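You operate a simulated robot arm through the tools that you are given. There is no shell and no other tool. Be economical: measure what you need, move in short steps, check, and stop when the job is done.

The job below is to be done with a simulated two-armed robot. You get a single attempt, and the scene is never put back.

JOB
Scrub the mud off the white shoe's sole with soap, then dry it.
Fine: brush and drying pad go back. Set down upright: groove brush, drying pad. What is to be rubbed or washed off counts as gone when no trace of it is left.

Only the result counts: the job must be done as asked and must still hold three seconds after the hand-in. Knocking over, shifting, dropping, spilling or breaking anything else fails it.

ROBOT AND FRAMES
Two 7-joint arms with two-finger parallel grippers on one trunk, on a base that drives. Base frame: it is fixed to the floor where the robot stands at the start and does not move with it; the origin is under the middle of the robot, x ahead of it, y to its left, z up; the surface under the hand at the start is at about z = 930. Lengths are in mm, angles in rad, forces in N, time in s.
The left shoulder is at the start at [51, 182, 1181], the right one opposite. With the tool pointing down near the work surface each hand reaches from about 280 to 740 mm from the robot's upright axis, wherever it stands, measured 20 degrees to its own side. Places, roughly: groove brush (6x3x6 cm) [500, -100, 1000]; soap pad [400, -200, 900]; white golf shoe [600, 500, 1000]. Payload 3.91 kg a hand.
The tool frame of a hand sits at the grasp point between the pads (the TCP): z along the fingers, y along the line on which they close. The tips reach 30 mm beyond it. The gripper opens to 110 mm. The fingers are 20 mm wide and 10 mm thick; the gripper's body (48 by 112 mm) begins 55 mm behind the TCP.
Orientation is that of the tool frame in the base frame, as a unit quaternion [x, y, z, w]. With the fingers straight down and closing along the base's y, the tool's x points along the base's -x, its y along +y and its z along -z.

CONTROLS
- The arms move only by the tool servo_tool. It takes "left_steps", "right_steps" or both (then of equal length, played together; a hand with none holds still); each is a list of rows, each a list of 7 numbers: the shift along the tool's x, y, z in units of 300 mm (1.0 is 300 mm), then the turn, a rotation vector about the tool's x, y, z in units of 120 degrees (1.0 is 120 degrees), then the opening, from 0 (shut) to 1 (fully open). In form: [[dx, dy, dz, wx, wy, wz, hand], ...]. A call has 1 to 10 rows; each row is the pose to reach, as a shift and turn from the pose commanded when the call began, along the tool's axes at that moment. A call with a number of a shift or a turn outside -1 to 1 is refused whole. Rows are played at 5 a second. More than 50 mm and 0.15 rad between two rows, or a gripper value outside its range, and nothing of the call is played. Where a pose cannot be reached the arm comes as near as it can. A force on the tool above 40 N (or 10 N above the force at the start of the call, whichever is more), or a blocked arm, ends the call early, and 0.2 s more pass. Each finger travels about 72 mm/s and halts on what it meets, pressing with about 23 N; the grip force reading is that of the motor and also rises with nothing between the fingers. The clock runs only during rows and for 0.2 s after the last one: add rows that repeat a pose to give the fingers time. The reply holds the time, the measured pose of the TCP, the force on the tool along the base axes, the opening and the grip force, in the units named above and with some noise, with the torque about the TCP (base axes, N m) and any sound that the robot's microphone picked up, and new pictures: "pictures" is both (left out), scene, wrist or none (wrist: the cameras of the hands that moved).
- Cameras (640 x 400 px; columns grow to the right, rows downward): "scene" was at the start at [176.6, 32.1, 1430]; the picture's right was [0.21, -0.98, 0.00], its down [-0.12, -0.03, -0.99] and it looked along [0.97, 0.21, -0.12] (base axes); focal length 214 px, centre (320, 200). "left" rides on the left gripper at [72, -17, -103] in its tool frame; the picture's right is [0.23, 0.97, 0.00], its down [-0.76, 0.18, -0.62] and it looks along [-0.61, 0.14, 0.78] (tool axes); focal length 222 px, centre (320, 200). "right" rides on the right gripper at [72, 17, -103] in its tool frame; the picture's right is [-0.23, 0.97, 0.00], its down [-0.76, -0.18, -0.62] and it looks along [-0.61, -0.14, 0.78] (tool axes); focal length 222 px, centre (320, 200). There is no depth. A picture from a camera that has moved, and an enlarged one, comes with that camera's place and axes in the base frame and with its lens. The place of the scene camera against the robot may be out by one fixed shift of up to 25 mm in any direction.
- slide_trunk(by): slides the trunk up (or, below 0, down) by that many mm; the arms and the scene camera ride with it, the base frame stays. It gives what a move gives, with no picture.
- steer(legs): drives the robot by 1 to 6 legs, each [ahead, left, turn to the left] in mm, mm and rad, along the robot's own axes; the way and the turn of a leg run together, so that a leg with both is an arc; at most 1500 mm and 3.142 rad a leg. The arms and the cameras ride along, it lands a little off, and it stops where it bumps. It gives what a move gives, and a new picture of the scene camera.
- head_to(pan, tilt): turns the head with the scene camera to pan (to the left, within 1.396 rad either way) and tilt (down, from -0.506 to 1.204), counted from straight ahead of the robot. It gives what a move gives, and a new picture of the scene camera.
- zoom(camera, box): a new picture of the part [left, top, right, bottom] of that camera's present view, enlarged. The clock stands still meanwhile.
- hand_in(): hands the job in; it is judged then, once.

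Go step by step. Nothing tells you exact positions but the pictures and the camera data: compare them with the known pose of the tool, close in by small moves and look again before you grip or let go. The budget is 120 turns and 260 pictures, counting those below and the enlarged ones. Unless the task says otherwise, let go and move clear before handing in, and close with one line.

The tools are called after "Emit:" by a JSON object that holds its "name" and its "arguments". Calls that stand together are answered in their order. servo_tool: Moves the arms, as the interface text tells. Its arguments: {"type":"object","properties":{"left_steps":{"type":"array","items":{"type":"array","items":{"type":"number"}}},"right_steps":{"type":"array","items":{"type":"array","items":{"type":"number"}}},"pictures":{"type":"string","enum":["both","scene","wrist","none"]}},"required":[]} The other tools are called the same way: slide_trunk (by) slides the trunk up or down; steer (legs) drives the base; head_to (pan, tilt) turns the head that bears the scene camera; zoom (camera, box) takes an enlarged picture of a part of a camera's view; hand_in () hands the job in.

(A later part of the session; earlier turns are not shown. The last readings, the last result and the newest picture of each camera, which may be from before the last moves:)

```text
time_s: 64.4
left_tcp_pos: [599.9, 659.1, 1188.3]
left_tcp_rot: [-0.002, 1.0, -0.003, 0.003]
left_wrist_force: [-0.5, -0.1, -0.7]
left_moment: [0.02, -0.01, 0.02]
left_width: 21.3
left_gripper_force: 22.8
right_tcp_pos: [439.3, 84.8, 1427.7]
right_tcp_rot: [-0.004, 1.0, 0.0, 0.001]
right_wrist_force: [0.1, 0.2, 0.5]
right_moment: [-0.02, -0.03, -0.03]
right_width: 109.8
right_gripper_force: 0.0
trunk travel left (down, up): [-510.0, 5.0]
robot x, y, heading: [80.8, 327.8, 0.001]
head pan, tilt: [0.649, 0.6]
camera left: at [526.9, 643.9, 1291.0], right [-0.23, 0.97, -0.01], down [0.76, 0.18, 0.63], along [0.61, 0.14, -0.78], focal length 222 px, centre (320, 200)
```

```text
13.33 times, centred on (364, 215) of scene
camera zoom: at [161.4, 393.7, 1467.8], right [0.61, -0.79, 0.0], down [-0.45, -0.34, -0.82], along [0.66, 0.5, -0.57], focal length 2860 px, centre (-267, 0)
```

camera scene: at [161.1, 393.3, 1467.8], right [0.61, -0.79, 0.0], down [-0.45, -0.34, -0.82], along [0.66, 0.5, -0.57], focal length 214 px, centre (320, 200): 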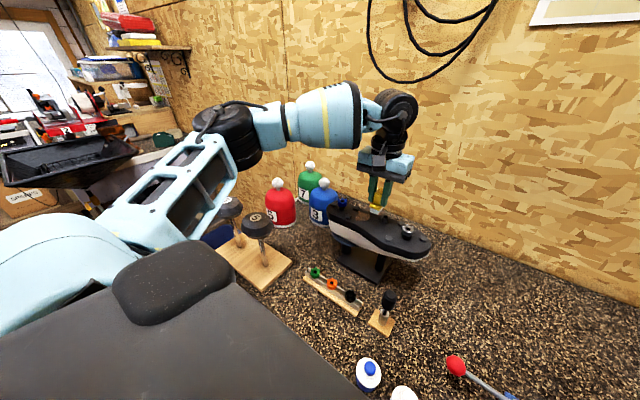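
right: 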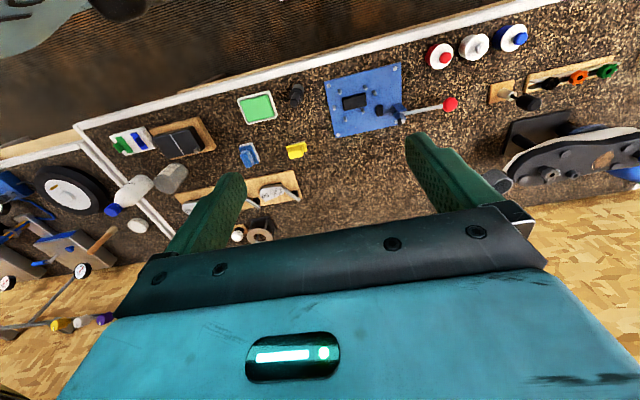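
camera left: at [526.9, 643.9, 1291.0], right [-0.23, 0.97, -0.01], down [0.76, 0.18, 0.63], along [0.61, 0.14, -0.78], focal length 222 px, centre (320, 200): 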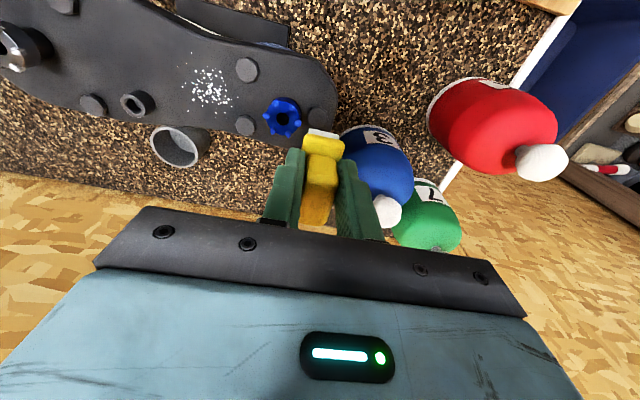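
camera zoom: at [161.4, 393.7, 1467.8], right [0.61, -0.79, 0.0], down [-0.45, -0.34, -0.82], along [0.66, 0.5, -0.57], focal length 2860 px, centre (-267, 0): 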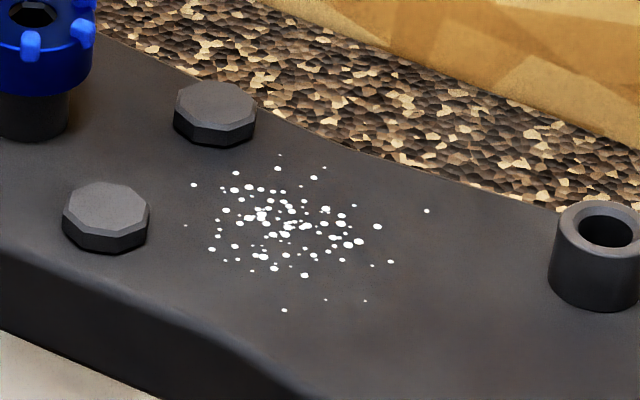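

No mud is visible. Next I retreat the hand, drive back to the brush's place.

Emit:
{"name": "servo_tool", "arguments": {"left_steps": [[0.1, -0.05, -0.05, 0, 0, 0, 0], [0.2, -0.1, -0.1, 0, 0, 0, 0], [0.3, -0.15, -0.12, 0, 0, 0, 0], [0.4, -0.2, -0.12, 0, 0, 0, 0], [0.5, -0.25, -0.12, 0, 0, 0, 0]], "pictures": "none"}}

Emit:
{"name": "steer", "arguments": {"legs": [[-82, 0, 0], [0, -585, 0]]}}

Emit:
{"name": "slide_trunk", "arguments": {"by": -70}}

Emit:
{"name": "head_to", "arguments": {"pan": 0.15, "tilt": 0.8}}

```text
time_s: 65.6
left_tcp_pos: [444.9, 581.4, 1222.8]
left_tcp_rot: [-0.001, 1.0, -0.003, 0.002]
left_wrist_force: [-0.2, 0.1, -1.0]
left_moment: [0.0, 0.0, 0.0]
left_width: 21.1
left_gripper_force: 23.3
right_tcp_pos: [439.0, 84.2, 1428.7]
right_tcp_rot: [-0.002, 1.0, 0.0, 0.001]
right_wrist_force: [-1.4, 0.7, -0.4]
right_moment: [0.0, -0.02, 0.0]
right_width: 109.9
right_gripper_force: 0.0
trunk travel left (down, up): [-510.0, 5.0]
robot x, y, heading: [83.0, 326.3, 0.003]
head pan, tilt: [0.649, 0.6]
```

```text
time_s: 71.7
left_tcp_pos: [365.7, 14.7, 1221.5]
left_tcp_rot: [0.001, 1.0, -0.003, 0.003]
left_wrist_force: [0.1, -0.2, -0.3]
left_moment: [0.02, 0.01, 0.0]
left_width: 21.4
left_gripper_force: 23.1
right_tcp_pos: [357.7, -484.6, 1429.1]
right_tcp_rot: [-0.001, 1.0, 0.0, 0.001]
right_wrist_force: [-0.1, 0.4, -0.3]
right_moment: [0.01, 0.01, 0.01]
right_width: 110.0
right_gripper_force: 0.0
trunk travel left (down, up): [-510.0, 5.0]
robot x, y, heading: [1.8, -241.4, -0.0]
head pan, tilt: [0.649, 0.6]
camera scene: at [81.2, -174.1, 1467.8], right [0.61, -0.8, 0.0], down [-0.45, -0.34, -0.83], along [0.66, 0.5, -0.56], focal length 214 px, centre (320, 200)
```

scene: 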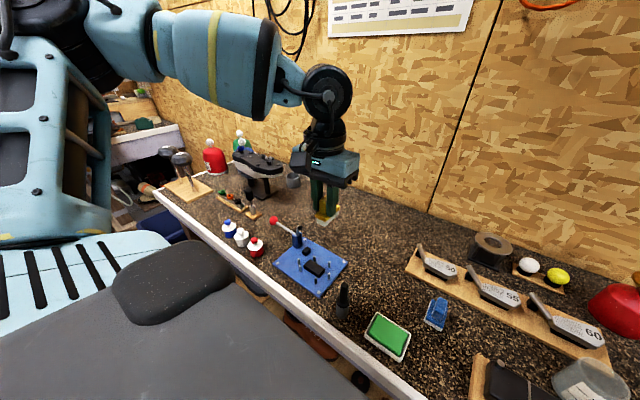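

```text
time_s: 72.8
left_tcp_pos: [365.4, 13.8, 1152.2]
left_tcp_rot: [0.001, 1.0, -0.004, 0.004]
left_wrist_force: [1.0, 0.1, -0.4]
left_moment: [-0.01, 0.01, -0.03]
left_width: 21.0
left_gripper_force: 22.6
right_tcp_pos: [357.2, -483.2, 1359.2]
right_tcp_rot: [-0.002, 1.0, 0.0, 0.001]
right_wrist_force: [0.4, 0.0, 0.4]
right_moment: [0.0, 0.0, 0.01]
right_width: 109.8
right_gripper_force: 0.2
trunk travel left (down, up): [-440.0, 75.0]
robot x, y, heading: [-0.5, -241.1, 0.003]
head pan, tilt: [0.649, 0.6]
```

```text
time_s: 73.7
left_tcp_pos: [365.3, 15.1, 1151.9]
left_tcp_rot: [0.0, 1.0, -0.004, 0.003]
left_wrist_force: [-0.2, 0.2, -1.1]
left_moment: [0.0, -0.03, -0.02]
left_width: 21.3
left_gripper_force: 22.7
right_tcp_pos: [358.8, -483.6, 1357.3]
right_tcp_rot: [-0.002, 1.0, 0.0, 0.001]
right_wrist_force: [0.2, 0.3, 0.0]
right_moment: [0.02, -0.06, -0.01]
right_width: 109.9
right_gripper_force: 0.0
trunk travel left (down, up): [-440.0, 75.0]
robot x, y, heading: [-2.8, -239.8, -0.005]
head pan, tilt: [0.15, 0.799]
camera scene: at [167.0, -215.4, 1369.1], right [0.15, -0.99, 0.0], down [-0.71, -0.11, -0.7], along [0.69, 0.11, -0.72], focal length 214 px, centre (320, 200)
```

scene: 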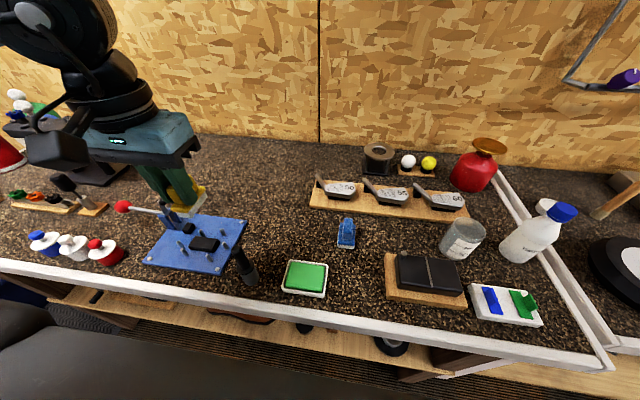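

I turn the hand back to the picking yaw while moving toward the brush's place.

Emit:
{"name": "steer", "arguments": {"legs": [[0, -25, 0]]}}

Emit:
{"name": "servo_tool", "arguments": {"left_steps": [[-0.04, -0.02, 0, 0, 0, -0.07, 0], [-0.08, -0.04, 0, 0, 0, -0.14, 0], [-0.12, -0.06, 0, 0, 0, -0.21, 0], [-0.16, -0.08, 0, 0, 0, -0.28, 0], [-0.2, -0.11, 0.02, 0, 0, -0.35, 0], [-0.24, -0.14, 0.04, 0, 0, -0.42, 0], [-0.28, -0.18, 0.06, 0, 0, -0.49, 0], [-0.32, -0.22, 0.1, 0, 0, -0.56, 0], [-0.36, -0.26, 0.13, 0, 0, -0.63, 0], [-0.38, -0.3, 0.16, 0, 0, -0.7, 0]], "pictures": "wrist"}}

```text
time_s: 74.6
left_tcp_pos: [365.6, -9.6, 1151.2]
left_tcp_rot: [0.0, 1.0, -0.004, 0.002]
left_wrist_force: [0.0, -0.2, -0.2]
left_moment: [0.01, 0.01, -0.01]
left_width: 21.3
left_gripper_force: 23.5
right_tcp_pos: [359.3, -508.3, 1357.7]
right_tcp_rot: [0.0, 1.0, 0.0, -0.001]
right_wrist_force: [-0.3, 0.6, -0.8]
right_moment: [-0.01, 0.0, 0.0]
right_width: 109.9
right_gripper_force: 0.0
trunk travel left (down, up): [-440.0, 75.0]
robot x, y, heading: [-1.3, -264.6, 0.001]
head pan, tilt: [0.15, 0.799]
camera scene: at [167.0, -239.5, 1369.1], right [0.15, -0.99, 0.0], down [-0.71, -0.11, -0.7], along [0.69, 0.1, -0.72], focal length 214 px, centre (320, 200)
```

scene: 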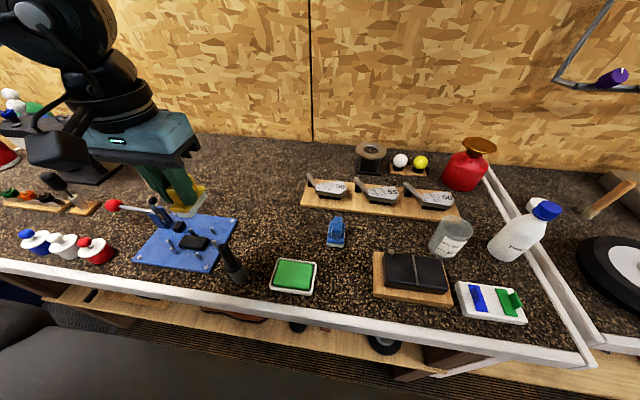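

```text
time_s: 76.8
left_tcp_pos: [478.5, -99.1, 1104.5]
left_tcp_rot: [-0.67, 0.742, -0.004, -0.001]
left_wrist_force: [-0.6, -1.0, -0.9]
left_moment: [0.0, 0.02, -0.04]
left_width: 21.3
left_gripper_force: 23.3
right_tcp_pos: [360.3, -507.7, 1357.3]
right_tcp_rot: [-0.001, 1.0, 0.0, 0.001]
right_wrist_force: [0.6, 0.6, -0.2]
right_moment: [-0.02, 0.03, 0.01]
right_width: 109.9
right_gripper_force: 0.1
trunk travel left (down, up): [-440.0, 75.0]
robot x, y, heading: [3.9, -266.5, 0.001]
head pan, tilt: [0.15, 0.799]
camera left: at [487.7, -172.5, 1207.6], right [-0.99, -0.13, 0.0], down [-0.1, 0.78, 0.62], along [-0.07, 0.61, -0.79], focal length 222 px, centre (320, 200)
```

left: 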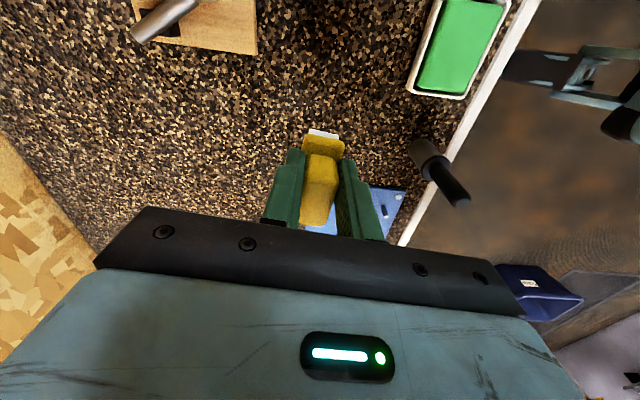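

I align to the exact pick pose and lower most of the way.

Emit:
{"name": "servo_tool", "arguments": {"left_steps": [[0.03, -0.003, 0.1, 0, 0, -0.02, 0], [0.056, -0.007, 0.2, 0, 0, -0.043, 0], [0.056, -0.007, 0.28, 0, 0, -0.043, 0], [0.056, -0.007, 0.34, 0, 0, -0.043, 0], [0.056, -0.007, 0.34, 0, 0, -0.043, 0]], "pictures": "wrist"}}

Emit:
{"name": "zoom", "arguments": {"camera": "scene", "box": [230, 150, 390, 250]}}

```text
time_s: 78.0
left_tcp_pos: [481.6, -117.2, 1002.8]
left_tcp_rot: [-0.702, 0.712, -0.003, -0.001]
left_wrist_force: [-0.6, -0.1, -0.2]
left_moment: [-0.01, 0.0, -0.01]
left_width: 21.5
left_gripper_force: 23.3
right_tcp_pos: [359.1, -508.3, 1358.6]
right_tcp_rot: [-0.001, 1.0, 0.0, -0.001]
right_wrist_force: [0.2, 0.6, 0.2]
right_moment: [-0.02, 0.01, 0.02]
right_width: 110.1
right_gripper_force: 0.0
trunk travel left (down, up): [-440.0, 75.0]
robot x, y, heading: [3.7, -263.4, -0.001]
head pan, tilt: [0.15, 0.799]
camera left: at [496.8, -189.1, 1105.9], right [-0.98, -0.21, 0.0], down [-0.17, 0.77, 0.62], along [-0.13, 0.6, -0.79], focal length 222 px, centre (320, 200)
```

left: 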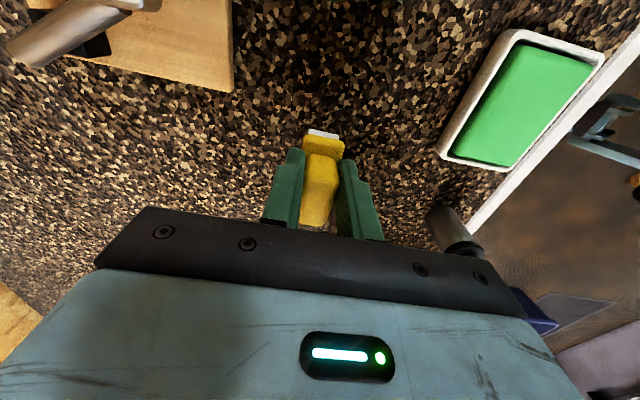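

```text
4.00 times, centred on (310, 200) of scene
camera zoom: at [166.7, -240.1, 1369.2], right [0.15, -0.99, 0.0], down [-0.71, -0.11, -0.7], along [0.69, 0.1, -0.72], focal length 858 px, centre (360, 200)
```

zoom: 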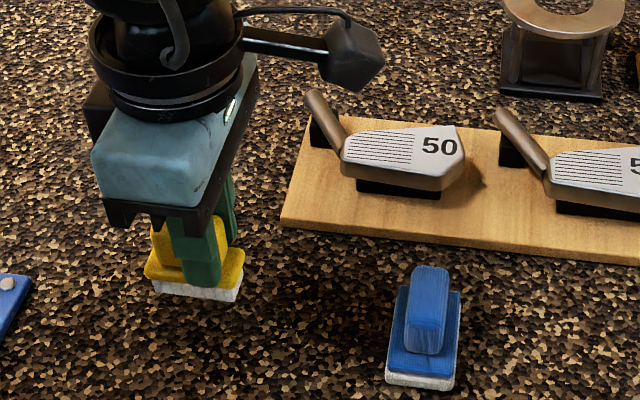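

I lower gently to contact.

Emit:
{"name": "servo_tool", "arguments": {"left_steps": [[0, 0.007, 0.015, 0, 0, 0, 0], [0, 0.007, 0.022, 0, 0, 0, 0], [0, 0.007, 0.027, 0, 0, 0, 0], [0, 0.007, 0.032, 0, 0, 0, 0], [0, 0.007, 0.035, 0, 0, 0, 0]], "pictures": "none"}}

Emit:
{"name": "zoom", "arguments": {"camera": "scene", "box": [230, 170, 326, 230]}}

```text
time_s: 79.2
left_tcp_pos: [479.9, -116.5, 992.3]
left_tcp_rot: [-0.701, 0.713, -0.004, -0.001]
left_wrist_force: [0.2, -0.1, -0.4]
left_moment: [0.0, -0.02, -0.01]
left_width: 21.3
left_gripper_force: 22.8
right_tcp_pos: [358.3, -508.5, 1357.7]
right_tcp_rot: [0.0, 1.0, -0.001, 0.0]
right_wrist_force: [-0.7, 0.2, 0.5]
right_moment: [-0.02, 0.01, 0.02]
right_width: 109.9
right_gripper_force: 0.0
trunk travel left (down, up): [-440.0, 75.0]
robot x, y, heading: [0.8, -261.5, 0.001]
head pan, tilt: [0.15, 0.799]
```

```text
6.67 times, centred on (278, 200) of scene
camera zoom: at [167.0, -240.1, 1369.1], right [0.15, -0.99, 0.0], down [-0.71, -0.11, -0.7], along [0.69, 0.1, -0.72], focal length 1430 px, centre (600, 200)
```

zoom: 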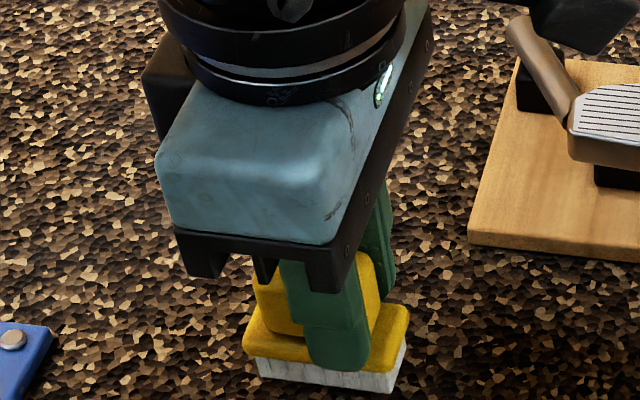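

No contact yet; I continue down in millimetre steps.

Emit:
{"name": "servo_tool", "arguments": {"left_steps": [[0, 0, 0.003, 0, 0, 0, 0], [0, 0, 0.006, 0, 0, 0, 0], [0, 0, 0.009, 0, 0, 0, 0]], "pictures": "none"}}

```text
time_s: 80.0
left_tcp_pos: [478.8, -118.1, 989.9]
left_tcp_rot: [-0.702, 0.712, -0.003, 0.0]
left_wrist_force: [-1.0, 0.2, -0.3]
left_moment: [0.03, 0.02, 0.01]
left_width: 21.3
left_gripper_force: 23.2
right_tcp_pos: [358.2, -508.8, 1358.3]
right_tcp_rot: [0.0, 1.0, 0.0, 0.0]
right_wrist_force: [0.3, 0.1, -0.8]
right_moment: [0.0, 0.0, -0.02]
right_width: 109.8
right_gripper_force: 0.0
trunk travel left (down, up): [-440.0, 75.0]
robot x, y, heading: [1.8, -263.5, 0.001]
head pan, tilt: [0.15, 0.799]
```

Emit:
{"name": "servo_tool", "arguments": {"left_steps": [[0, 0, 0.004, 0, 0, 0, 0], [0, 0, 0.008, 0, 0, 0, 0], [0, 0, 0.012, 0, 0, 0, 0], [0, 0, 0.015, 0, 0, 0, 0]], "pictures": "wrist"}}

```text
time_s: 81.0
left_tcp_pos: [478.6, -117.8, 984.5]
left_tcp_rot: [-0.702, 0.712, -0.005, -0.001]
left_wrist_force: [0.2, -0.1, -0.4]
left_moment: [0.01, 0.01, 0.01]
left_width: 21.2
left_gripper_force: 22.9
right_tcp_pos: [358.7, -510.6, 1357.8]
right_tcp_rot: [-0.002, 1.0, -0.001, 0.0]
right_wrist_force: [0.4, -1.0, 0.0]
right_moment: [-0.02, 0.01, -0.01]
right_width: 110.0
right_gripper_force: 0.0
trunk travel left (down, up): [-440.0, 75.0]
robot x, y, heading: [0.7, -265.2, 0.003]
head pan, tilt: [0.15, 0.799]
camera left: at [493.5, -189.9, 1088.7], right [-0.98, -0.21, 0.0], down [-0.17, 0.77, 0.62], along [-0.13, 0.6, -0.79], focal length 222 px, centre (320, 200)
```

left: 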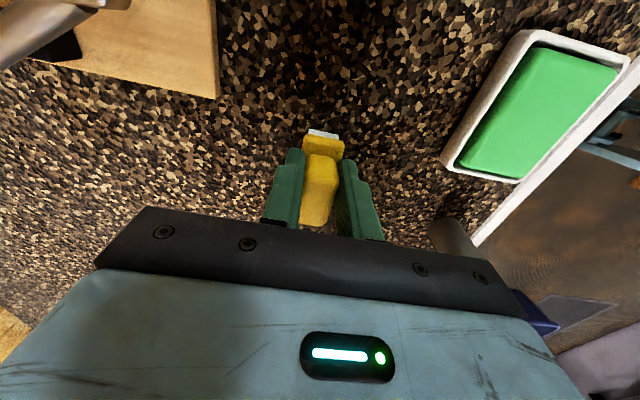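

The brush has slid up in the grip; I keep lowering until contact.

Emit:
{"name": "servo_tool", "arguments": {"left_steps": [[0, 0, 0.005, 0, 0, 0, 0], [0, 0, 0.01, 0, 0, 0, 0], [0, 0, 0.013, 0, 0, 0, 0], [0, 0, 0.016, 0, 0, 0, 0], [0, 0, 0.019, 0, 0, 0, 0], [0, 0, 0.022, 0, 0, 0, 0]], "pictures": "none"}}

Emit:
{"name": "zoom", "arguments": {"camera": "scene", "box": [230, 170, 326, 230]}}

```text
time_s: 82.4
left_tcp_pos: [478.3, -120.0, 984.1]
left_tcp_rot: [-0.702, 0.713, -0.008, 0.001]
left_wrist_force: [1.1, 3.6, 40.7]
left_moment: [0.74, 0.19, -0.02]
left_width: 21.3
left_gripper_force: 23.2
right_tcp_pos: [355.4, -510.1, 1359.7]
right_tcp_rot: [-0.002, 1.0, 0.0, 0.002]
right_wrist_force: [-0.5, -0.8, 0.6]
right_moment: [-0.02, -0.03, 0.01]
right_width: 110.2
right_gripper_force: 0.1
trunk travel left (down, up): [-440.0, 75.0]
robot x, y, heading: [0.9, -264.3, 0.006]
head pan, tilt: [0.15, 0.799]
```

```text
6.67 times, centred on (278, 200) of scene
camera zoom: at [163.9, -240.5, 1370.0], right [0.15, -0.99, 0.0], down [-0.71, -0.11, -0.7], along [0.69, 0.11, -0.72], focal length 1430 px, centre (600, 200)
```

zoom: 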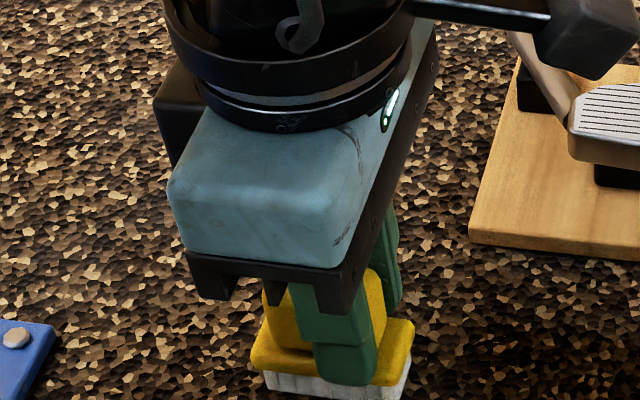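

Contact made. I relieve the pressure, open, and check before lifting.

Emit:
{"name": "servo_tool", "arguments": {"left_steps": [[0, 0, -0.009, 0, 0, 0, 0], [0, 0, -0.016, 0, 0, 0, 0], [0, 0, -0.016, 0, 0, 0, 0.25], [0, 0, -0.016, 0, 0, 0, 0.45], [0, 0, -0.016, 0, 0, 0, 0.6], [0, 0, -0.016, 0, 0, 0, 0.6]], "pictures": "wrist"}}

Emit:
{"name": "zoom", "arguments": {"camera": "scene", "box": [230, 170, 326, 230]}}

```text
time_s: 83.8
left_tcp_pos: [477.5, -117.7, 982.3]
left_tcp_rot: [-0.702, 0.712, -0.004, -0.002]
left_wrist_force: [0.4, -0.9, 0.1]
left_moment: [-0.05, 0.0, -0.01]
left_width: 66.1
left_gripper_force: 0.0
right_tcp_pos: [359.2, -508.2, 1358.0]
right_tcp_rot: [-0.001, 1.0, 0.0, -0.001]
right_wrist_force: [0.5, -0.2, 0.7]
right_moment: [0.02, 0.0, 0.04]
right_width: 110.1
right_gripper_force: 0.1
trunk travel left (down, up): [-440.0, 75.0]
robot x, y, heading: [2.4, -261.9, 0.001]
head pan, tilt: [0.15, 0.799]
camera left: at [492.9, -189.8, 1086.1], right [-0.98, -0.21, 0.0], down [-0.17, 0.77, 0.62], along [-0.13, 0.6, -0.79], focal length 222 px, centre (320, 200)
```

left: 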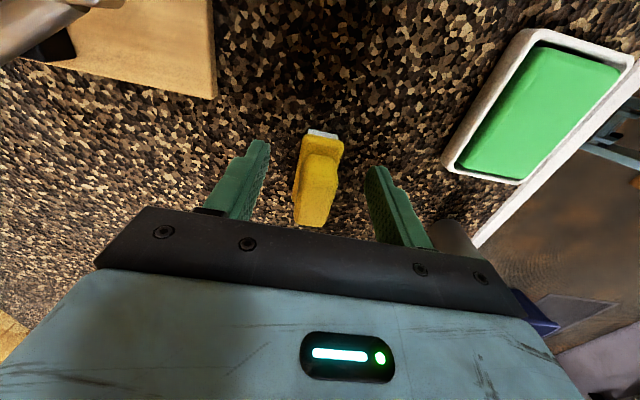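

```text
6.67 times, centred on (278, 200) of scene
camera zoom: at [167.1, -240.0, 1369.0], right [0.15, -0.99, 0.0], down [-0.71, -0.11, -0.7], along [0.69, 0.1, -0.72], focal length 1430 px, centre (600, 200)
```

zoom: 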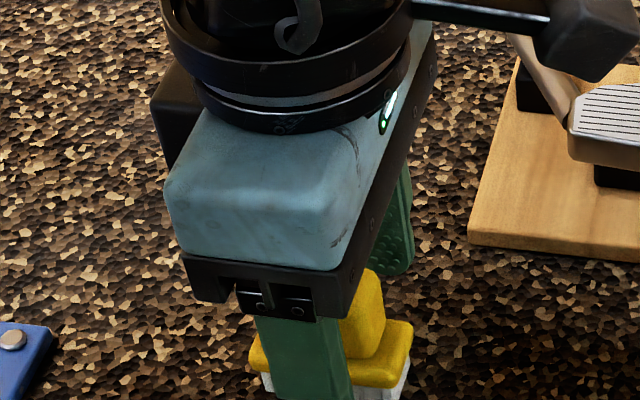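

The brush stands upright. I lift away, drive right for the drying pad, turning the hand back to yaw 0.

Emit:
{"name": "servo_tool", "arguments": {"left_steps": [[0, 0, -0.1, 0, 0, 0, 0.6], [0, 0, -0.25, 0, 0, 0, 0.6], [0, 0, -0.4, 0, 0, 0, 0.6]], "pictures": "wrist"}}

Emit:
{"name": "zoom", "arguments": {"camera": "scene", "box": [230, 150, 390, 250]}}

Emit:
{"name": "servo_tool", "arguments": {"left_steps": [[0, 0, 0, 0, 0, 0.07, 0.6], [0, 0, 0, 0, 0, 0.14, 0.6], [0, 0, 0, 0, 0, 0.21, 0.6], [0, 0, 0, 0, 0, 0.28, 0.6], [0, 0, 0, 0, 0, 0.35, 0.6], [0, 0, 0, 0, 0, 0.42, 0.6], [0, 0, 0, 0, 0, 0.49, 0.6], [0, 0, 0, 0, 0, 0.56, 0.6], [0, 0, 0, 0, 0, 0.63, 0.6], [0, 0, 0, 0, 0, 0.7, 0.6]], "pictures": "none"}}

Emit:
{"name": "steer", "arguments": {"legs": [[0, -140, 0]]}}

```text
time_s: 84.6
left_tcp_pos: [475.1, -114.1, 1106.0]
left_tcp_rot: [-0.701, 0.713, -0.004, -0.001]
left_wrist_force: [-0.3, 0.0, -0.2]
left_moment: [-0.02, 0.03, 0.02]
left_width: 65.8
left_gripper_force: 0.2
right_tcp_pos: [357.6, -508.0, 1358.0]
right_tcp_rot: [-0.001, 1.0, 0.0, 0.0]
right_wrist_force: [-0.2, -0.2, 0.1]
right_moment: [-0.01, 0.0, -0.04]
right_width: 110.0
right_gripper_force: 0.1
trunk travel left (down, up): [-440.0, 75.0]
robot x, y, heading: [0.8, -263.6, -0.002]
head pan, tilt: [0.15, 0.799]
camera left: at [490.3, -186.2, 1208.5], right [-0.98, -0.21, 0.0], down [-0.17, 0.77, 0.62], along [-0.13, 0.6, -0.79], focal length 222 px, centre (320, 200)
```

left: 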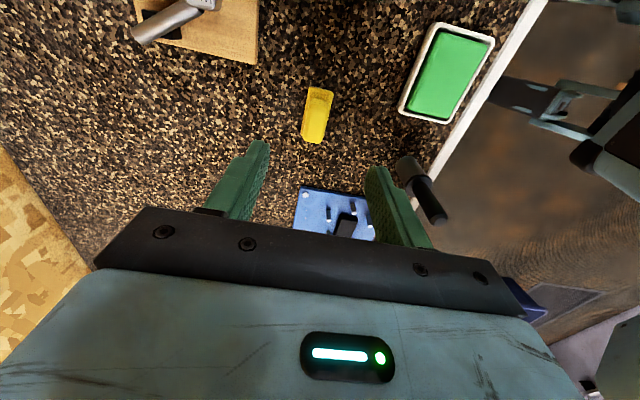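

```text
4.00 times, centred on (310, 200) of scene
camera zoom: at [166.1, -240.3, 1369.3], right [0.15, -0.99, 0.0], down [-0.71, -0.11, -0.7], along [0.69, 0.1, -0.72], focal length 858 px, centre (360, 200)
```

zoom: 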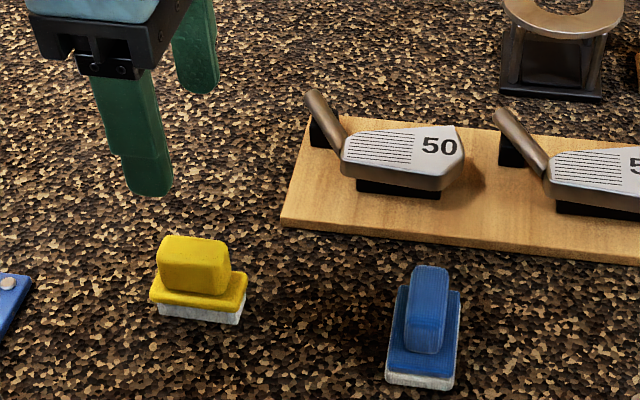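

```text
time_s: 86.8
left_tcp_pos: [478.0, -116.3, 1103.2]
left_tcp_rot: [-0.043, 0.999, -0.003, 0.002]
left_wrist_force: [0.8, 0.4, 0.1]
left_moment: [0.01, 0.01, 0.01]
left_width: 66.1
left_gripper_force: 0.0
right_tcp_pos: [358.4, -508.0, 1357.8]
right_tcp_rot: [-0.001, 1.0, 0.0, 0.0]
right_wrist_force: [0.0, -0.9, -0.2]
right_moment: [0.0, -0.01, -0.01]
right_width: 110.1
right_gripper_force: 0.1
trunk travel left (down, up): [-440.0, 75.0]
robot x, y, heading: [3.0, -265.8, 0.005]
head pan, tilt: [0.15, 0.799]
```

```text
time_s: 88.7
left_tcp_pos: [479.0, -258.0, 1103.4]
left_tcp_rot: [-0.045, 0.999, -0.003, 0.002]
left_wrist_force: [0.4, 0.4, -1.1]
left_moment: [-0.01, 0.0, 0.01]
left_width: 66.0
left_gripper_force: 0.1
right_tcp_pos: [358.9, -650.4, 1357.2]
right_tcp_rot: [-0.001, 1.0, 0.0, 0.0]
right_wrist_force: [0.8, 0.3, 0.2]
right_moment: [-0.01, 0.02, -0.03]
right_width: 110.0
right_gripper_force: 0.0
trunk travel left (down, up): [-440.0, 75.0]
robot x, y, heading: [2.3, -406.6, 0.0]
head pan, tilt: [0.15, 0.799]
camera scene: at [167.1, -382.7, 1369.1], right [0.15, -0.99, 0.0], down [-0.71, -0.11, -0.7], along [0.69, 0.11, -0.72], focal length 214 px, centre (320, 200)
```

scene: 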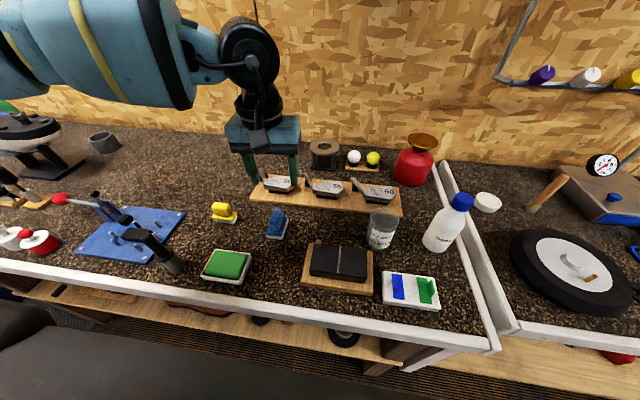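

The brush is back in place. Now I look at the pad from the wrist camera.

Emit:
{"name": "servo_tool", "arguments": {"left_steps": [[0, 0, 0, 0, 0, 0.02, 0.7], [0, 0, 0, 0, 0, 0.041, 0.7]], "pictures": "wrist"}}

Emit:
{"name": "zoom", "arguments": {"camera": "left", "box": [240, 60, 400, 160]}}

```text
time_s: 89.3
left_tcp_pos: [478.8, -257.8, 1103.4]
left_tcp_rot: [-0.002, 1.0, -0.003, 0.003]
left_wrist_force: [-0.2, 0.4, 0.5]
left_moment: [0.02, -0.01, -0.03]
left_width: 77.1
left_gripper_force: 0.1
right_tcp_pos: [359.4, -650.1, 1358.0]
right_tcp_rot: [-0.001, 1.0, 0.0, 0.001]
right_wrist_force: [-0.6, -0.3, -0.8]
right_moment: [-0.02, 0.03, 0.0]
right_width: 110.0
right_gripper_force: 0.2
trunk travel left (down, up): [-440.0, 75.0]
robot x, y, heading: [-0.3, -404.8, 0.002]
head pan, tilt: [0.15, 0.799]
camera left: at [405.9, -274.2, 1205.6], right [-0.23, 0.97, -0.01], down [0.76, 0.18, 0.63], along [0.61, 0.14, -0.78], focal length 222 px, centre (320, 200)
```

left: 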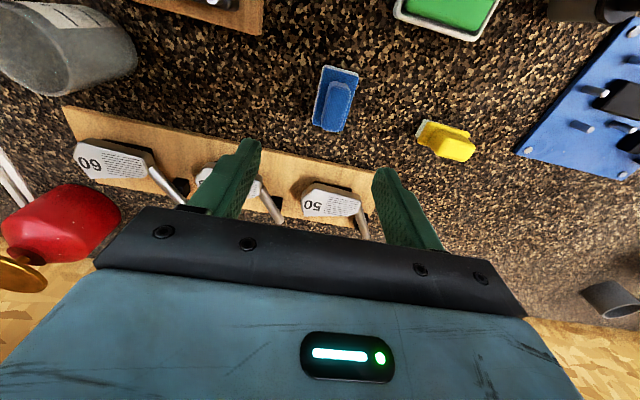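

```text
4.00 times, centred on (320, 110) of left
camera zoom: at [405.9, -274.2, 1205.6], right [-0.23, 0.97, -0.01], down [0.76, 0.18, 0.63], along [0.61, 0.14, -0.78], focal length 888 px, centre (320, 560)
```

zoom: 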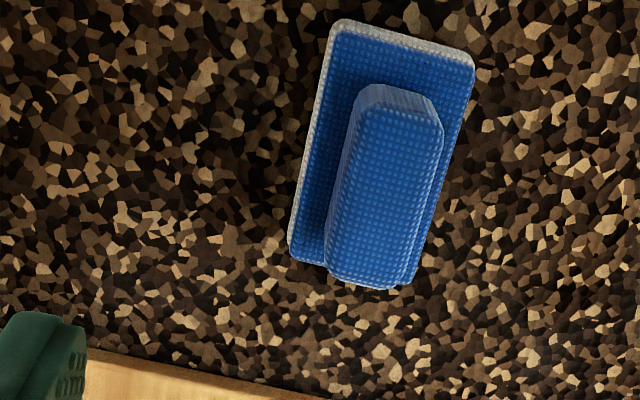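

The pad centre is at about (465.5, -244.5), long axis along x. I centre over it and descend partway.

Emit:
{"name": "servo_tool", "arguments": {"left_steps": [[0.022, 0.022, 0.1, 0, 0, 0, 0.6], [0.044, 0.044, 0.2, 0, 0, 0, 0.5], [0.044, 0.044, 0.28, 0, 0, 0, 0.45]], "pictures": "wrist"}}

Emit:
{"name": "zoom", "arguments": {"camera": "scene", "box": [200, 150, 360, 250]}}

```text
time_s: 90.1
left_tcp_pos: [465.0, -245.9, 1017.4]
left_tcp_rot: [-0.002, 1.0, -0.004, 0.003]
left_wrist_force: [1.1, 1.4, 0.3]
left_moment: [0.02, 0.01, -0.02]
left_width: 49.4
left_gripper_force: 0.0
right_tcp_pos: [359.8, -650.9, 1358.1]
right_tcp_rot: [-0.002, 1.0, 0.0, 0.0]
right_wrist_force: [-0.1, -0.1, 0.0]
right_moment: [0.04, 0.0, -0.02]
right_width: 110.1
right_gripper_force: 0.1
trunk travel left (down, up): [-440.0, 75.0]
robot x, y, heading: [4.3, -408.9, -0.001]
head pan, tilt: [0.15, 0.799]
camera left: at [392.5, -261.7, 1120.4], right [-0.23, 0.97, -0.01], down [0.76, 0.19, 0.63], along [0.61, 0.14, -0.78], focal length 222 px, centre (320, 200)
```

left: 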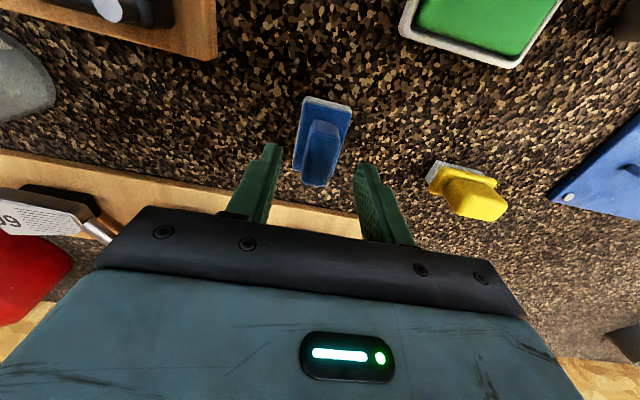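

```text
4.00 times, centred on (280, 200) of scene
camera zoom: at [167.7, -382.6, 1369.0], right [0.15, -0.99, 0.0], down [-0.71, -0.11, -0.7], along [0.69, 0.1, -0.72], focal length 858 px, centre (480, 200)
```

zoom: 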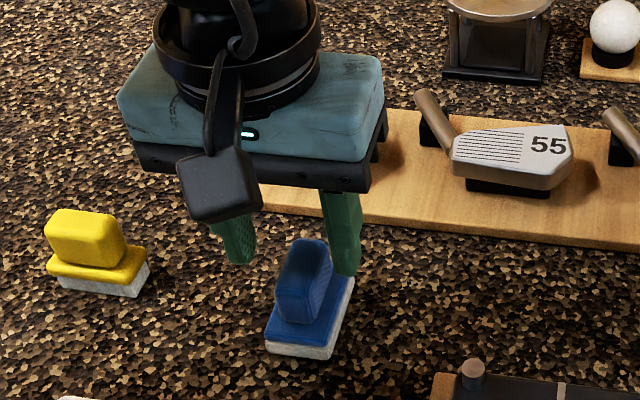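

Centred. I descend and grip the handle.

Emit:
{"name": "servo_tool", "arguments": {"left_steps": [[0, 0, 0.05, 0, 0, 0, 0.45], [0, 0, 0.1, 0, 0, 0, 0.45], [0, 0, 0.1, 0, 0, 0, 0.45], [0, 0, 0.1, 0, 0, 0, 0.2], [0, 0, 0.1, 0, 0, 0, 0], [0, 0, 0.1, 0, 0, 0, 0], [0, 0, 0.1, 0, 0, 0, 0]], "pictures": "wrist"}}

Emit:
{"name": "zoom", "arguments": {"camera": "scene", "box": [200, 150, 360, 250]}}

```text
time_s: 91.7
left_tcp_pos: [464.7, -244.9, 988.8]
left_tcp_rot: [-0.001, 1.0, -0.003, 0.003]
left_wrist_force: [-2.0, 0.6, 1.9]
left_moment: [0.04, 0.02, 0.02]
left_width: 21.3
left_gripper_force: 23.6
right_tcp_pos: [358.4, -652.1, 1357.5]
right_tcp_rot: [-0.002, 1.0, 0.0, 0.001]
right_wrist_force: [0.5, -0.3, 0.4]
right_moment: [0.0, 0.01, 0.0]
right_width: 109.9
right_gripper_force: 0.0
trunk travel left (down, up): [-440.0, 75.0]
robot x, y, heading: [1.4, -406.4, 0.003]
head pan, tilt: [0.15, 0.799]
camera left: at [391.9, -262.1, 1090.3], right [-0.23, 0.97, -0.01], down [0.76, 0.19, 0.63], along [0.61, 0.14, -0.78], focal length 222 px, centre (320, 200)
```

left: 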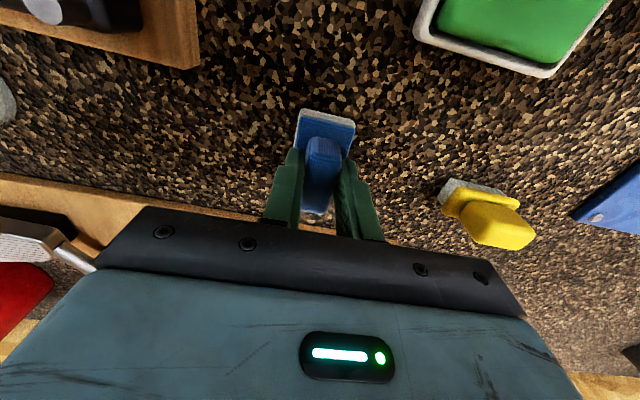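

```text
4.00 times, centred on (280, 200) of scene
camera zoom: at [167.0, -382.8, 1369.1], right [0.15, -0.99, 0.0], down [-0.71, -0.11, -0.7], along [0.69, 0.11, -0.72], focal length 858 px, centre (480, 200)
```

zoom: 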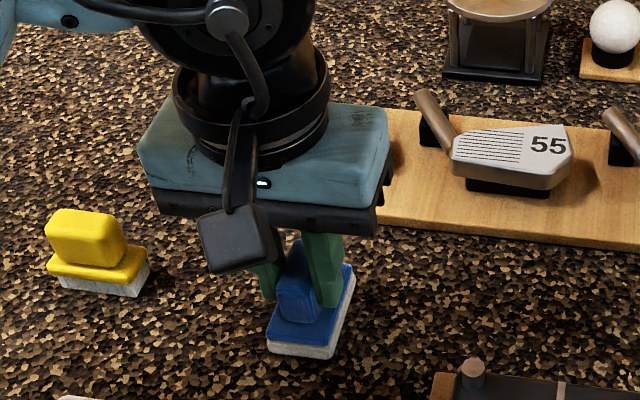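

Gripped at (465, -245, 989). I lift and drive to the shoe, raise the trunk, then forward.

Emit:
{"name": "servo_tool", "arguments": {"left_steps": [[0, 0, -0.1, 0, 0, 0, 0], [0, 0, -0.22, 0, 0, 0, 0], [0.05, 0, -0.34, 0, 0, 0, 0], [0.1, 0, -0.46, 0, 0, 0, 0], [0.15, 0, -0.58, 0, 0, 0, 0], [0.2, 0, -0.68, 0, 0, 0, 0]], "pictures": "none"}}

Emit:
{"name": "steer", "arguments": {"legs": [[0, 733, 0]]}}

Emit:
{"name": "slide_trunk", "arguments": {"by": 70}}

Emit:
{"name": "steer", "arguments": {"legs": [[80, 0, 0]]}}

Emit:
{"name": "head_to", "arguments": {"pan": 0.65, "tilt": 0.6}}

```text
time_s: 93.1
left_tcp_pos: [401.3, -244.5, 1191.9]
left_tcp_rot: [-0.003, 1.0, -0.004, 0.003]
left_wrist_force: [-0.7, -0.1, -1.1]
left_moment: [-0.02, -0.04, -0.01]
left_width: 21.1
left_gripper_force: 23.0
right_tcp_pos: [357.4, -650.9, 1358.8]
right_tcp_rot: [-0.002, 1.0, 0.0, 0.002]
right_wrist_force: [-1.0, 0.3, 0.5]
right_moment: [0.04, -0.01, 0.02]
right_width: 110.0
right_gripper_force: 0.1
trunk travel left (down, up): [-440.0, 75.0]
robot x, y, heading: [3.5, -406.6, 0.003]
head pan, tilt: [0.15, 0.799]
```

```text
time_s: 99.9
left_tcp_pos: [404.5, 475.9, 1192.4]
left_tcp_rot: [0.001, 1.0, -0.005, 0.002]
left_wrist_force: [0.0, 0.5, 0.0]
left_moment: [0.02, 0.03, -0.01]
left_width: 20.9
left_gripper_force: 22.9
right_tcp_pos: [358.4, 68.1, 1357.5]
right_tcp_rot: [0.001, 1.0, 0.0, 0.0]
right_wrist_force: [0.0, 0.6, 0.6]
right_moment: [0.0, 0.03, 0.03]
right_width: 109.8
right_gripper_force: 0.0
trunk travel left (down, up): [-440.0, 75.0]
robot x, y, heading: [1.5, 313.9, -0.007]
head pan, tilt: [0.15, 0.799]
camera scene: at [168.2, 337.7, 1369.1], right [0.15, -0.99, 0.0], down [-0.71, -0.1, -0.7], along [0.69, 0.1, -0.72], focal length 214 px, centre (320, 200)
```

scene: 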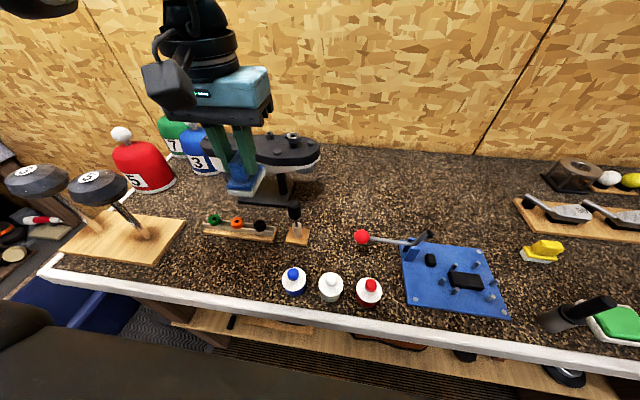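

```text
time_s: 101.0
left_tcp_pos: [406.1, 475.2, 1259.2]
left_tcp_rot: [0.001, 1.0, -0.004, 0.001]
left_wrist_force: [0.3, -1.0, -0.6]
left_moment: [0.01, 0.04, 0.01]
left_width: 20.8
left_gripper_force: 22.0
right_tcp_pos: [359.7, 69.0, 1425.9]
right_tcp_rot: [0.001, 1.0, -0.001, -0.002]
right_wrist_force: [-0.2, 0.2, -0.6]
right_moment: [-0.01, 0.03, 0.0]
right_width: 109.6
right_gripper_force: 0.0
trunk travel left (down, up): [-510.0, 5.0]
robot x, y, heading: [1.4, 316.3, -0.009]
head pan, tilt: [0.15, 0.799]
```

```text
time_s: 102.0
left_tcp_pos: [483.9, 473.9, 1261.9]
left_tcp_rot: [0.002, 1.0, -0.003, 0.004]
left_wrist_force: [0.9, -0.1, 0.0]
left_moment: [-0.01, 0.03, 0.01]
left_width: 20.9
left_gripper_force: 22.9
right_tcp_pos: [436.7, 67.0, 1428.5]
right_tcp_rot: [0.002, 1.0, 0.0, 0.002]
right_wrist_force: [-0.6, 0.4, 0.1]
right_moment: [0.01, 0.0, -0.01]
right_width: 109.9
right_gripper_force: 0.1
trunk travel left (down, up): [-510.0, 5.0]
robot x, y, heading: [83.3, 312.7, -0.009]
head pan, tilt: [0.15, 0.799]
camera scene: at [170.6, 337.5, 1451.3], right [0.14, -0.99, 0.0], down [-0.71, -0.1, -0.7], along [0.69, 0.1, -0.72], focal length 214 px, centre (320, 200)
```

scene: 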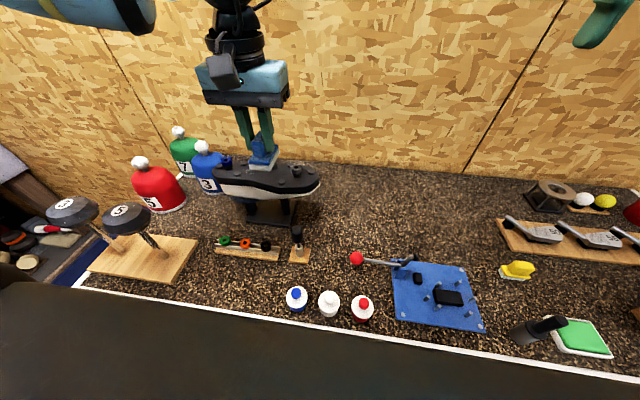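

```text
time_s: 103.0
left_tcp_pos: [483.5, 474.3, 1261.7]
left_tcp_rot: [0.002, 1.0, -0.003, 0.002]
left_wrist_force: [0.5, -0.2, -0.2]
left_moment: [0.0, 0.04, 0.01]
left_width: 21.0
left_gripper_force: 23.3
right_tcp_pos: [437.6, 68.1, 1428.1]
right_tcp_rot: [0.001, 1.0, 0.0, 0.001]
right_wrist_force: [-0.8, -0.6, -0.8]
right_moment: [0.0, -0.03, 0.01]
right_width: 110.0
right_gripper_force: 0.1
trunk travel left (down, up): [-510.0, 5.0]
robot x, y, heading: [84.1, 315.3, -0.002]
head pan, tilt: [0.649, 0.6]
camera scene: at [162.4, 378.8, 1467.8], right [0.6, -0.8, 0.0], down [-0.45, -0.34, -0.83], along [0.66, 0.49, -0.56], focal length 214 px, centre (320, 200)
```

scene: 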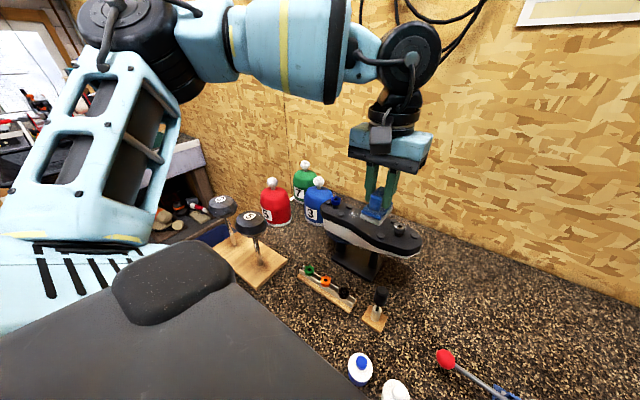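

I move the pad over the suds, still above.

Emit:
{"name": "servo_tool", "arguments": {"left_steps": [[-0.06, 0.05, 0.02, 0, 0, 0, 0], [-0.12, 0.1, 0.05, 0, 0, 0, 0], [-0.18, 0.15, 0.1, 0, 0, 0, 0], [-0.24, 0.2, 0.15, 0, 0, 0, 0], [-0.3, 0.24, 0.2, 0, 0, 0, 0], [-0.355, 0.273, 0.24, 0, 0, 0, 0], [-0.355, 0.273, 0.25, 0, 0, 0, 0]], "pictures": "wrist"}}

Emit:
{"name": "zoom", "arguments": {"camera": "scene", "box": [310, 150, 470, 250]}}

```text
time_s: 104.6
left_tcp_pos: [591.2, 554.6, 1189.0]
left_tcp_rot: [0.002, 1.0, -0.004, 0.003]
left_wrist_force: [-0.4, 0.7, 0.1]
left_moment: [-0.02, -0.02, -0.02]
left_width: 20.7
left_gripper_force: 22.6
right_tcp_pos: [437.5, 66.8, 1427.9]
right_tcp_rot: [0.002, 1.0, 0.0, 0.002]
right_wrist_force: [-0.2, -0.4, 0.3]
right_moment: [0.01, -0.01, 0.03]
right_width: 110.0
right_gripper_force: 0.0
trunk travel left (down, up): [-510.0, 5.0]
robot x, y, heading: [82.9, 310.1, -0.008]
head pan, tilt: [0.649, 0.6]
camera left: at [517.4, 539.1, 1290.5], right [-0.22, 0.97, -0.01], down [0.76, 0.18, 0.63], along [0.61, 0.13, -0.78], focal length 222 px, centre (320, 200)
```

left: 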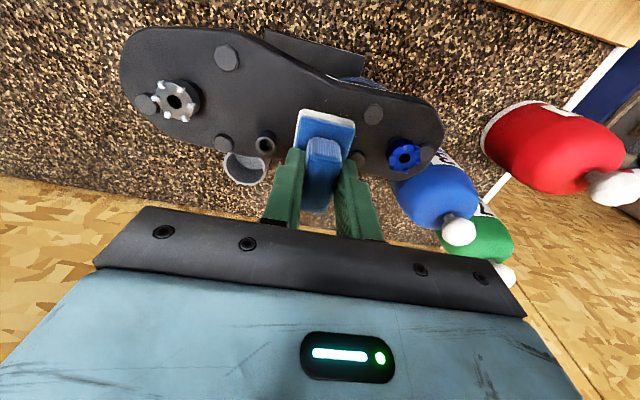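

```text
4.00 times, centred on (390, 200) of scene
camera zoom: at [162.6, 378.8, 1467.9], right [0.6, -0.8, 0.0], down [-0.45, -0.34, -0.83], along [0.66, 0.5, -0.56], focal length 858 px, centre (40, 200)
```

zoom: 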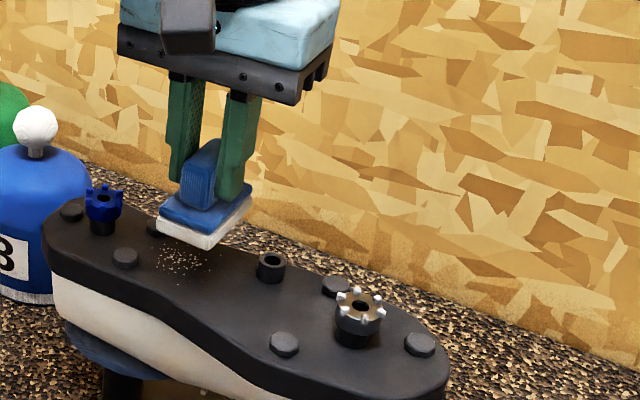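

I descend slowly to contact.

Emit:
{"name": "servo_tool", "arguments": {"left_steps": [[0, 0, 0.04, 0, 0, 0, 0], [0, 0, 0.08, 0, 0, 0, 0], [0, 0, 0.1, 0, 0, 0, 0], [0, 0, 0.115, 0, 0, 0, 0], [0, 0, 0.12, 0, 0, 0, 0], [0, 0, 0.125, 0, 0, 0, 0], [0, 0, 0.13, 0, 0, 0, 0], [0, 0, 0.135, 0, 0, 0, 0], [0, 0, 0.14, 0, 0, 0, 0]], "pictures": "wrist"}}

```text
time_s: 106.7
left_tcp_pos: [591.8, 553.1, 1152.3]
left_tcp_rot: [0.001, 1.0, -0.006, 0.01]
left_wrist_force: [-4.7, -1.7, 19.9]
left_moment: [0.22, 0.65, 0.02]
left_width: 21.1
left_gripper_force: 22.9
right_tcp_pos: [437.3, 67.1, 1427.5]
right_tcp_rot: [0.002, 1.0, 0.0, 0.0]
right_wrist_force: [0.1, 0.0, 0.0]
right_moment: [0.02, 0.03, -0.03]
right_width: 110.1
right_gripper_force: 0.0
trunk travel left (down, up): [-510.0, 5.0]
robot x, y, heading: [84.8, 314.8, -0.004]
head pan, tilt: [0.649, 0.6]
stopped in row 9 (left hand): the force on the tool passed its limit at 41 N (the readings are from after the stop); the commanded pose is now the measured one
camera left: at [517.2, 538.3, 1253.4], right [-0.22, 0.97, -0.02], down [0.75, 0.18, 0.64], along [0.62, 0.13, -0.77], focal length 222 px, centre (320, 200)
```

left: 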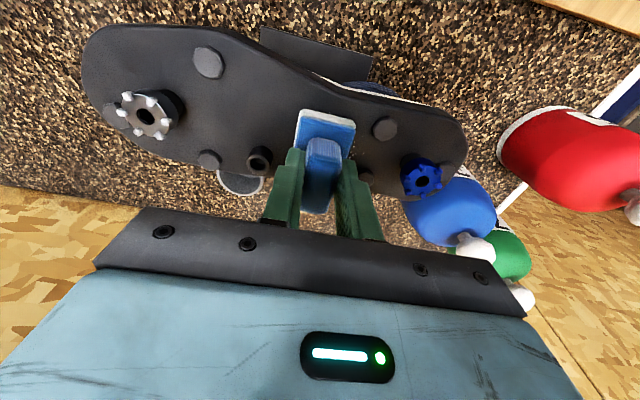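

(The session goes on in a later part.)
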